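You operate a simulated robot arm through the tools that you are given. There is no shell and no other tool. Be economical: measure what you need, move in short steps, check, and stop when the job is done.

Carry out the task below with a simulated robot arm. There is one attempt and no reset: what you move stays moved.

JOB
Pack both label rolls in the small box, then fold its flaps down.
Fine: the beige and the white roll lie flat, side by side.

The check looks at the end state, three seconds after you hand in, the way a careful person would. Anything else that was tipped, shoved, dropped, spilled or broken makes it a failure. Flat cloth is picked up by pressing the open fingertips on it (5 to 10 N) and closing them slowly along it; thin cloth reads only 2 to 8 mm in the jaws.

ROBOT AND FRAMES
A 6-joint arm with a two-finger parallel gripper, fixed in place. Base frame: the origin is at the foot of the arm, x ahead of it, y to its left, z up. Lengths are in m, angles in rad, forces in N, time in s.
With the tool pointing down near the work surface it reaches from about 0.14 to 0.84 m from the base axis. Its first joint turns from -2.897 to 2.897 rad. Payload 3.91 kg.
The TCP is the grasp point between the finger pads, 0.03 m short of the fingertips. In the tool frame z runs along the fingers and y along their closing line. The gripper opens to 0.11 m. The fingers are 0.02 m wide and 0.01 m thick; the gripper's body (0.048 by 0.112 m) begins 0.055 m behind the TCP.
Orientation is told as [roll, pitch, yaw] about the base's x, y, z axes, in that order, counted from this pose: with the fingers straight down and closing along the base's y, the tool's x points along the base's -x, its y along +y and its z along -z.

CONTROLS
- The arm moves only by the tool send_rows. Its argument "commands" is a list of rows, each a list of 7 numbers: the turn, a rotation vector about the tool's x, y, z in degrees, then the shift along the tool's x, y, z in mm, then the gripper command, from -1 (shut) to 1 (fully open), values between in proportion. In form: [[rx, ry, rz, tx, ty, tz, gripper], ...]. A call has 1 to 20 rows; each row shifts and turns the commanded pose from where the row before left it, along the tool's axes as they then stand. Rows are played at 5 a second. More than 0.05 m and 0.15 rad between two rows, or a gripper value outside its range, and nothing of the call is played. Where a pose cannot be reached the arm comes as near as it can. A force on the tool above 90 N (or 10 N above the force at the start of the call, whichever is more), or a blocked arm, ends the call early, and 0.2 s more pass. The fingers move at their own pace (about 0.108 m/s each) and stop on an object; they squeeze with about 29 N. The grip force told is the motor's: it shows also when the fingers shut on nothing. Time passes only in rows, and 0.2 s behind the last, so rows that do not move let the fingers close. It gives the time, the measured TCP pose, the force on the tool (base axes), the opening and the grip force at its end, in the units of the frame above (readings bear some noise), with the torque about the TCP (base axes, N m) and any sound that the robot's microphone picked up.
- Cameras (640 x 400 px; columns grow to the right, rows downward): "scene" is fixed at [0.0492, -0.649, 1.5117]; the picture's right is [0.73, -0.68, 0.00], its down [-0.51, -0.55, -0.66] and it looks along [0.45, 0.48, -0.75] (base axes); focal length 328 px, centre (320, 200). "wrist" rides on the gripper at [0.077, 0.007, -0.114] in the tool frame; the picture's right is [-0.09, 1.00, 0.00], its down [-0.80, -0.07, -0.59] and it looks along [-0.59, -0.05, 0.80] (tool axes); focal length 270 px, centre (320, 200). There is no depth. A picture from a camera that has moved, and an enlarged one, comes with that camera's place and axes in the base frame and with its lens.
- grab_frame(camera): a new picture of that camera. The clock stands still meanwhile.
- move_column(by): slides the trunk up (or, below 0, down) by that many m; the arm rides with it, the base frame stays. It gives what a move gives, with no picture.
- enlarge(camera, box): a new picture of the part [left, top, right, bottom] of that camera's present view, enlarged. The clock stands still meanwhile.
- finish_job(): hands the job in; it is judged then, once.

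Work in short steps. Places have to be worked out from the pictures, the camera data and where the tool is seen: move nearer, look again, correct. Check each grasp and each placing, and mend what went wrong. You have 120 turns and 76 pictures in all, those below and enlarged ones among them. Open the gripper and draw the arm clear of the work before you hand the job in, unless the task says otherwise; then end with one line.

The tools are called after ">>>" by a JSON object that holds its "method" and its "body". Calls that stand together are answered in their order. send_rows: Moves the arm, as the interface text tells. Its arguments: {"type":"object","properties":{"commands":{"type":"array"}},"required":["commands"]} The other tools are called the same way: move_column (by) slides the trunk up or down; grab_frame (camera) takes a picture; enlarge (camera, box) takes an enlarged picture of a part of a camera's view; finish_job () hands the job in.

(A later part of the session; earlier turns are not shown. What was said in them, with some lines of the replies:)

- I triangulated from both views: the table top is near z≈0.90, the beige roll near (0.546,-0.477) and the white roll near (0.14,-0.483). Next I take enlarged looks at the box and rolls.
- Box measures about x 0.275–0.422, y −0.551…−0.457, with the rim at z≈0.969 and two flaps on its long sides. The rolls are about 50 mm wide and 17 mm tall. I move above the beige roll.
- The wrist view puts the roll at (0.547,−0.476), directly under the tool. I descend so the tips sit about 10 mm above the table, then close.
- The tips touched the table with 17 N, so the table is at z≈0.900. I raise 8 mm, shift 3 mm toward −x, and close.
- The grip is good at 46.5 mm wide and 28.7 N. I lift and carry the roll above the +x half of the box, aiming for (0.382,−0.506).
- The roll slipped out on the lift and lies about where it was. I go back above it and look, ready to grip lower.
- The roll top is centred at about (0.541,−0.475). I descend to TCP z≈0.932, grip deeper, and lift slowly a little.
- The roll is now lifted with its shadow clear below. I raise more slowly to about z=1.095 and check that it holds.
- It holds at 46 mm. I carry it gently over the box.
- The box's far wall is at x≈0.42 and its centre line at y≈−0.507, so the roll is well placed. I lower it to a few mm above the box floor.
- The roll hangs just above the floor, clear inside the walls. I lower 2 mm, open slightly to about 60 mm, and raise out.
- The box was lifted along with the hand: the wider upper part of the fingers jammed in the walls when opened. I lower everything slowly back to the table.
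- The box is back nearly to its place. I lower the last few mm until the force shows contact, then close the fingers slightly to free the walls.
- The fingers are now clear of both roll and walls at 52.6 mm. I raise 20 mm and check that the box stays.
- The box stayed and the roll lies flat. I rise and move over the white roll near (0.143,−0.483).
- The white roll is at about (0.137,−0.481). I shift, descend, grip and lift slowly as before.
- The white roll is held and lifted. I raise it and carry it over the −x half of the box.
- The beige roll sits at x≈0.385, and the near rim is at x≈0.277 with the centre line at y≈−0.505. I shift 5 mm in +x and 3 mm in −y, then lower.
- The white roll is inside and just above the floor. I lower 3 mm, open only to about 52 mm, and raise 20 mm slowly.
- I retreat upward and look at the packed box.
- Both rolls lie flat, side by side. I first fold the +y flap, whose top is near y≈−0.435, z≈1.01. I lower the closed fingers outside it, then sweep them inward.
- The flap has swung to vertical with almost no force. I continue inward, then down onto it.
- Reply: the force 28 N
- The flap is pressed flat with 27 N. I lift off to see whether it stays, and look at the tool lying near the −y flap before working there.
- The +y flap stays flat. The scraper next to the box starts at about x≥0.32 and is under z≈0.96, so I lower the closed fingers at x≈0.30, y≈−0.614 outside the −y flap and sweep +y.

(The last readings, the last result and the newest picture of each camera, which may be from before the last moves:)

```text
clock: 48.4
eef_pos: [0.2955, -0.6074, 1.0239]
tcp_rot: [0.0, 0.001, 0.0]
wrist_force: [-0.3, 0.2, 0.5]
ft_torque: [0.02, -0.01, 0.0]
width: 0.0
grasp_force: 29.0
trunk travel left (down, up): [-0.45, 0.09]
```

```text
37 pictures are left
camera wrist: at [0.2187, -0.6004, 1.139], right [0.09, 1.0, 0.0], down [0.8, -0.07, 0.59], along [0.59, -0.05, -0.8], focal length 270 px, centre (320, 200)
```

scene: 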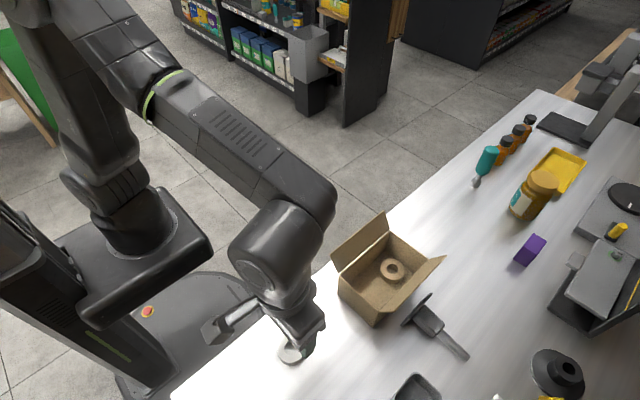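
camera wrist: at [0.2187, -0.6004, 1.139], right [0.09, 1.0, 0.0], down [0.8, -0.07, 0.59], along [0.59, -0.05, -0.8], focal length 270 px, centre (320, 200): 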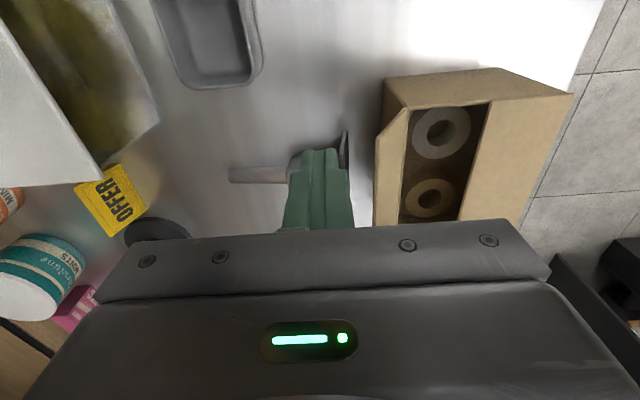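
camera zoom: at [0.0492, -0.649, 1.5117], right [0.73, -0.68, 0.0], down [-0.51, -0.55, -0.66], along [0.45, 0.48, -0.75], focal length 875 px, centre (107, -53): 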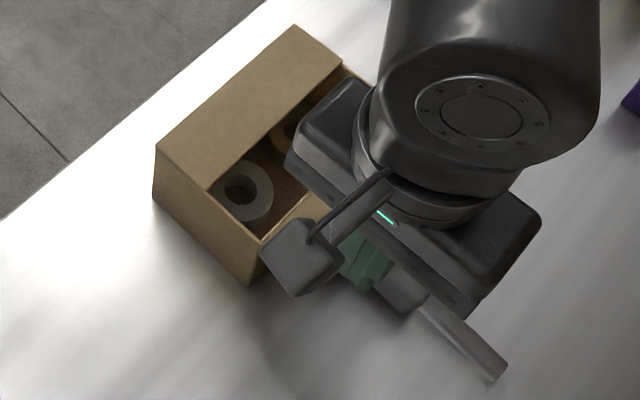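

The fingers are outside the flap and clear of the scraper. I sweep +y, then down onto the flap.

>>> {"method": "send_rows", "body": {"commands": [[0, 0, 0, 0, 10, 0, -1], [0, 0, 0, 0, 10, 0, -1], [0, 0, 0, 0, 10, 0, -1], [0, 0, 0, 0, 10, 0, -1], [0, 0, 0, 0, 10, 0, -1], [0, 0, 0, 0, 10, 0, -1], [0, 0, 0, 0, 10, 0, -1], [0, 0, 0, 0, 0, 0, -1]]}}

>>> {"method": "enlarge", "body": {"camera": "scene", "box": [320, 200, 480, 350]}}

>>> {"method": "grab_frame", "body": {"camera": "wrist"}}

```text
clock: 50.2
eef_pos: [0.2932, -0.5356, 1.0254]
tcp_rot: [-0.001, 0.002, 0.0]
wrist_force: [0.1, -0.6, -0.3]
ft_torque: [-0.02, 0.0, 0.0]
width: 0.0001
grasp_force: 28.3
trunk travel left (down, up): [-0.45, 0.09]
```

```text
2.67 times, centred on (400, 275) of scene
camera zoom: at [0.0492, -0.649, 1.5117], right [0.73, -0.68, 0.0], down [-0.51, -0.55, -0.66], along [0.45, 0.48, -0.75], focal length 875 px, centre (107, 0)
```

zoom: 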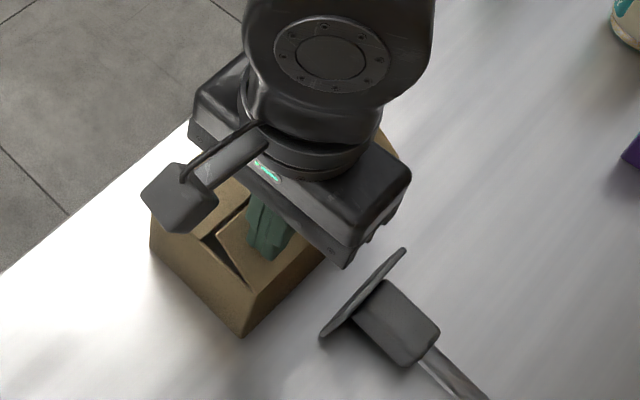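

```text
35 pictures are left
camera wrist: at [0.2181, -0.5298, 1.1408], right [0.09, 1.0, 0.0], down [0.8, -0.07, 0.59], along [0.59, -0.05, -0.8], focal length 270 px, centre (320, 200)
```

wrist: 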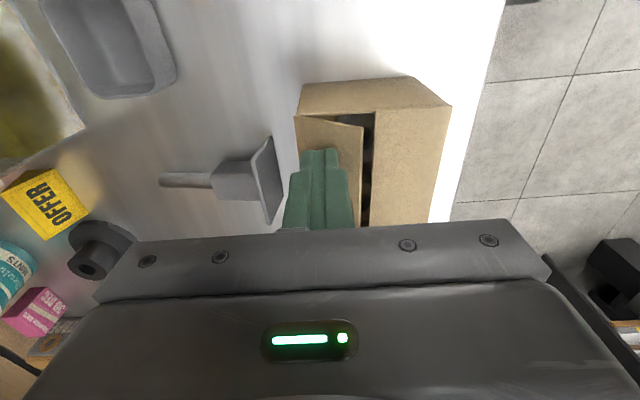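

The flap is tilted well inward. I press it down, sliding slightly inward.

>>> {"method": "send_rows", "body": {"commands": [[0, 0, 0, 0, 5, 5, -1], [0, 0, 0, 0, 4, 5, -1], [0, 0, 0, 0, 2, 5, -1], [0, 0, 0, 0, 0, 3, -1], [0, 0, 0, 0, 0, 0, -1]]}}

>>> {"method": "grab_frame", "body": {"camera": "wrist"}}

```text
clock: 51.4
eef_pos: [0.2952, -0.5266, 1.0089]
tcp_rot: [-0.004, -0.003, 0.0]
wrist_force: [0.3, -4.2, 14.1]
ft_torque: [-0.13, -0.02, -0.06]
width: 0.0
grasp_force: 28.5
trunk travel left (down, up): [-0.45, 0.09]
```

```text
34 pictures are left
camera wrist: at [0.2182, -0.5191, 1.1236], right [0.09, 1.0, 0.0], down [0.8, -0.07, 0.6], along [0.59, -0.06, -0.8], focal length 270 px, centre (320, 200)
```

wrist: 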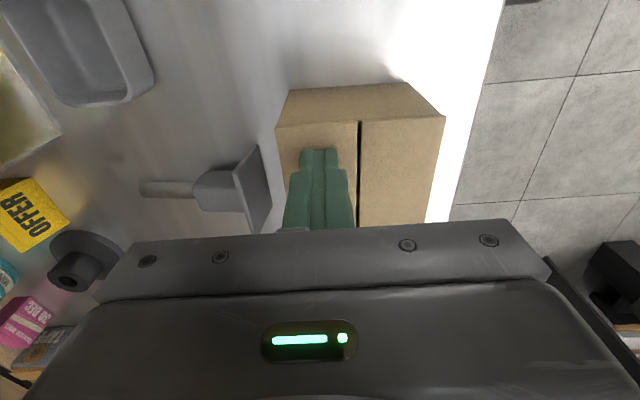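

Both flaps look flat with a narrow seam between them. I lift off, draw clear, open the gripper and inspect.

>>> {"method": "send_rows", "body": {"commands": [[0, 0, 0, 0, 0, -6, -1], [0, 0, 0, 0, 0, -20, -1], [0, 0, 0, 0, 0, -40, -1], [0, 0, 0, 0, 20, -45, -1], [0, 0, 0, 0, 40, -20, 0], [0, 0, 0, 0, 40, 0, 1], [0, 0, 0, 20, 40, 0, 1], [0, 0, 0, 20, 40, 0, 1], [0, 0, 0, 0, 0, 0, 1]]}}

>>> {"method": "enlarge", "body": {"camera": "scene", "box": [310, 195, 470, 335]}}

>>> {"method": "grab_frame", "body": {"camera": "scene"}}

```text
clock: 53.4
eef_pos: [0.2583, -0.3466, 1.1404]
tcp_rot: [0.0, 0.0, -0.001]
wrist_force: [-0.1, 0.5, -0.3]
ft_torque: [0.0, 0.02, -0.01]
width: 0.1098
grasp_force: 0.1
trunk travel left (down, up): [-0.45, 0.09]
```

```text
2.86 times, centred on (390, 265) of scene
camera zoom: at [0.0492, -0.649, 1.5117], right [0.73, -0.68, 0.0], down [-0.51, -0.55, -0.66], along [0.45, 0.48, -0.75], focal length 938 px, centre (120, 14)
```

zoom: 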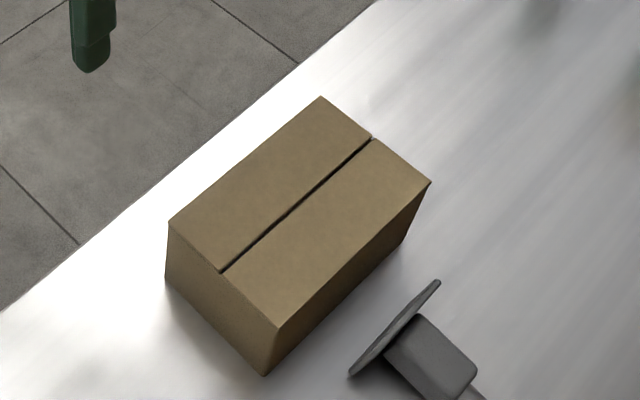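

```text
32 pictures are left
```

scene: 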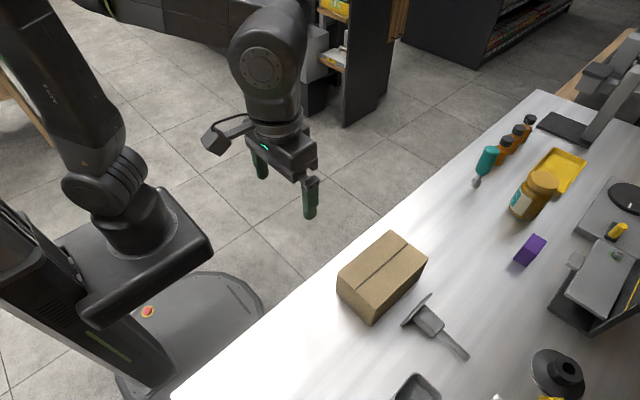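

The box stands in its original place with both flaps flat and closed, the surroundings are undisturbed, and the arm is clear with the gripper open. I hand in.

>>> {"method": "finish_job", "body": {}}

```text
The job is handed in.
```

Both label rolls lie flat, side by side, in the small box, and both flaps are folded down; while I was packing, the box lifted with the gripper once and I set it back in place.
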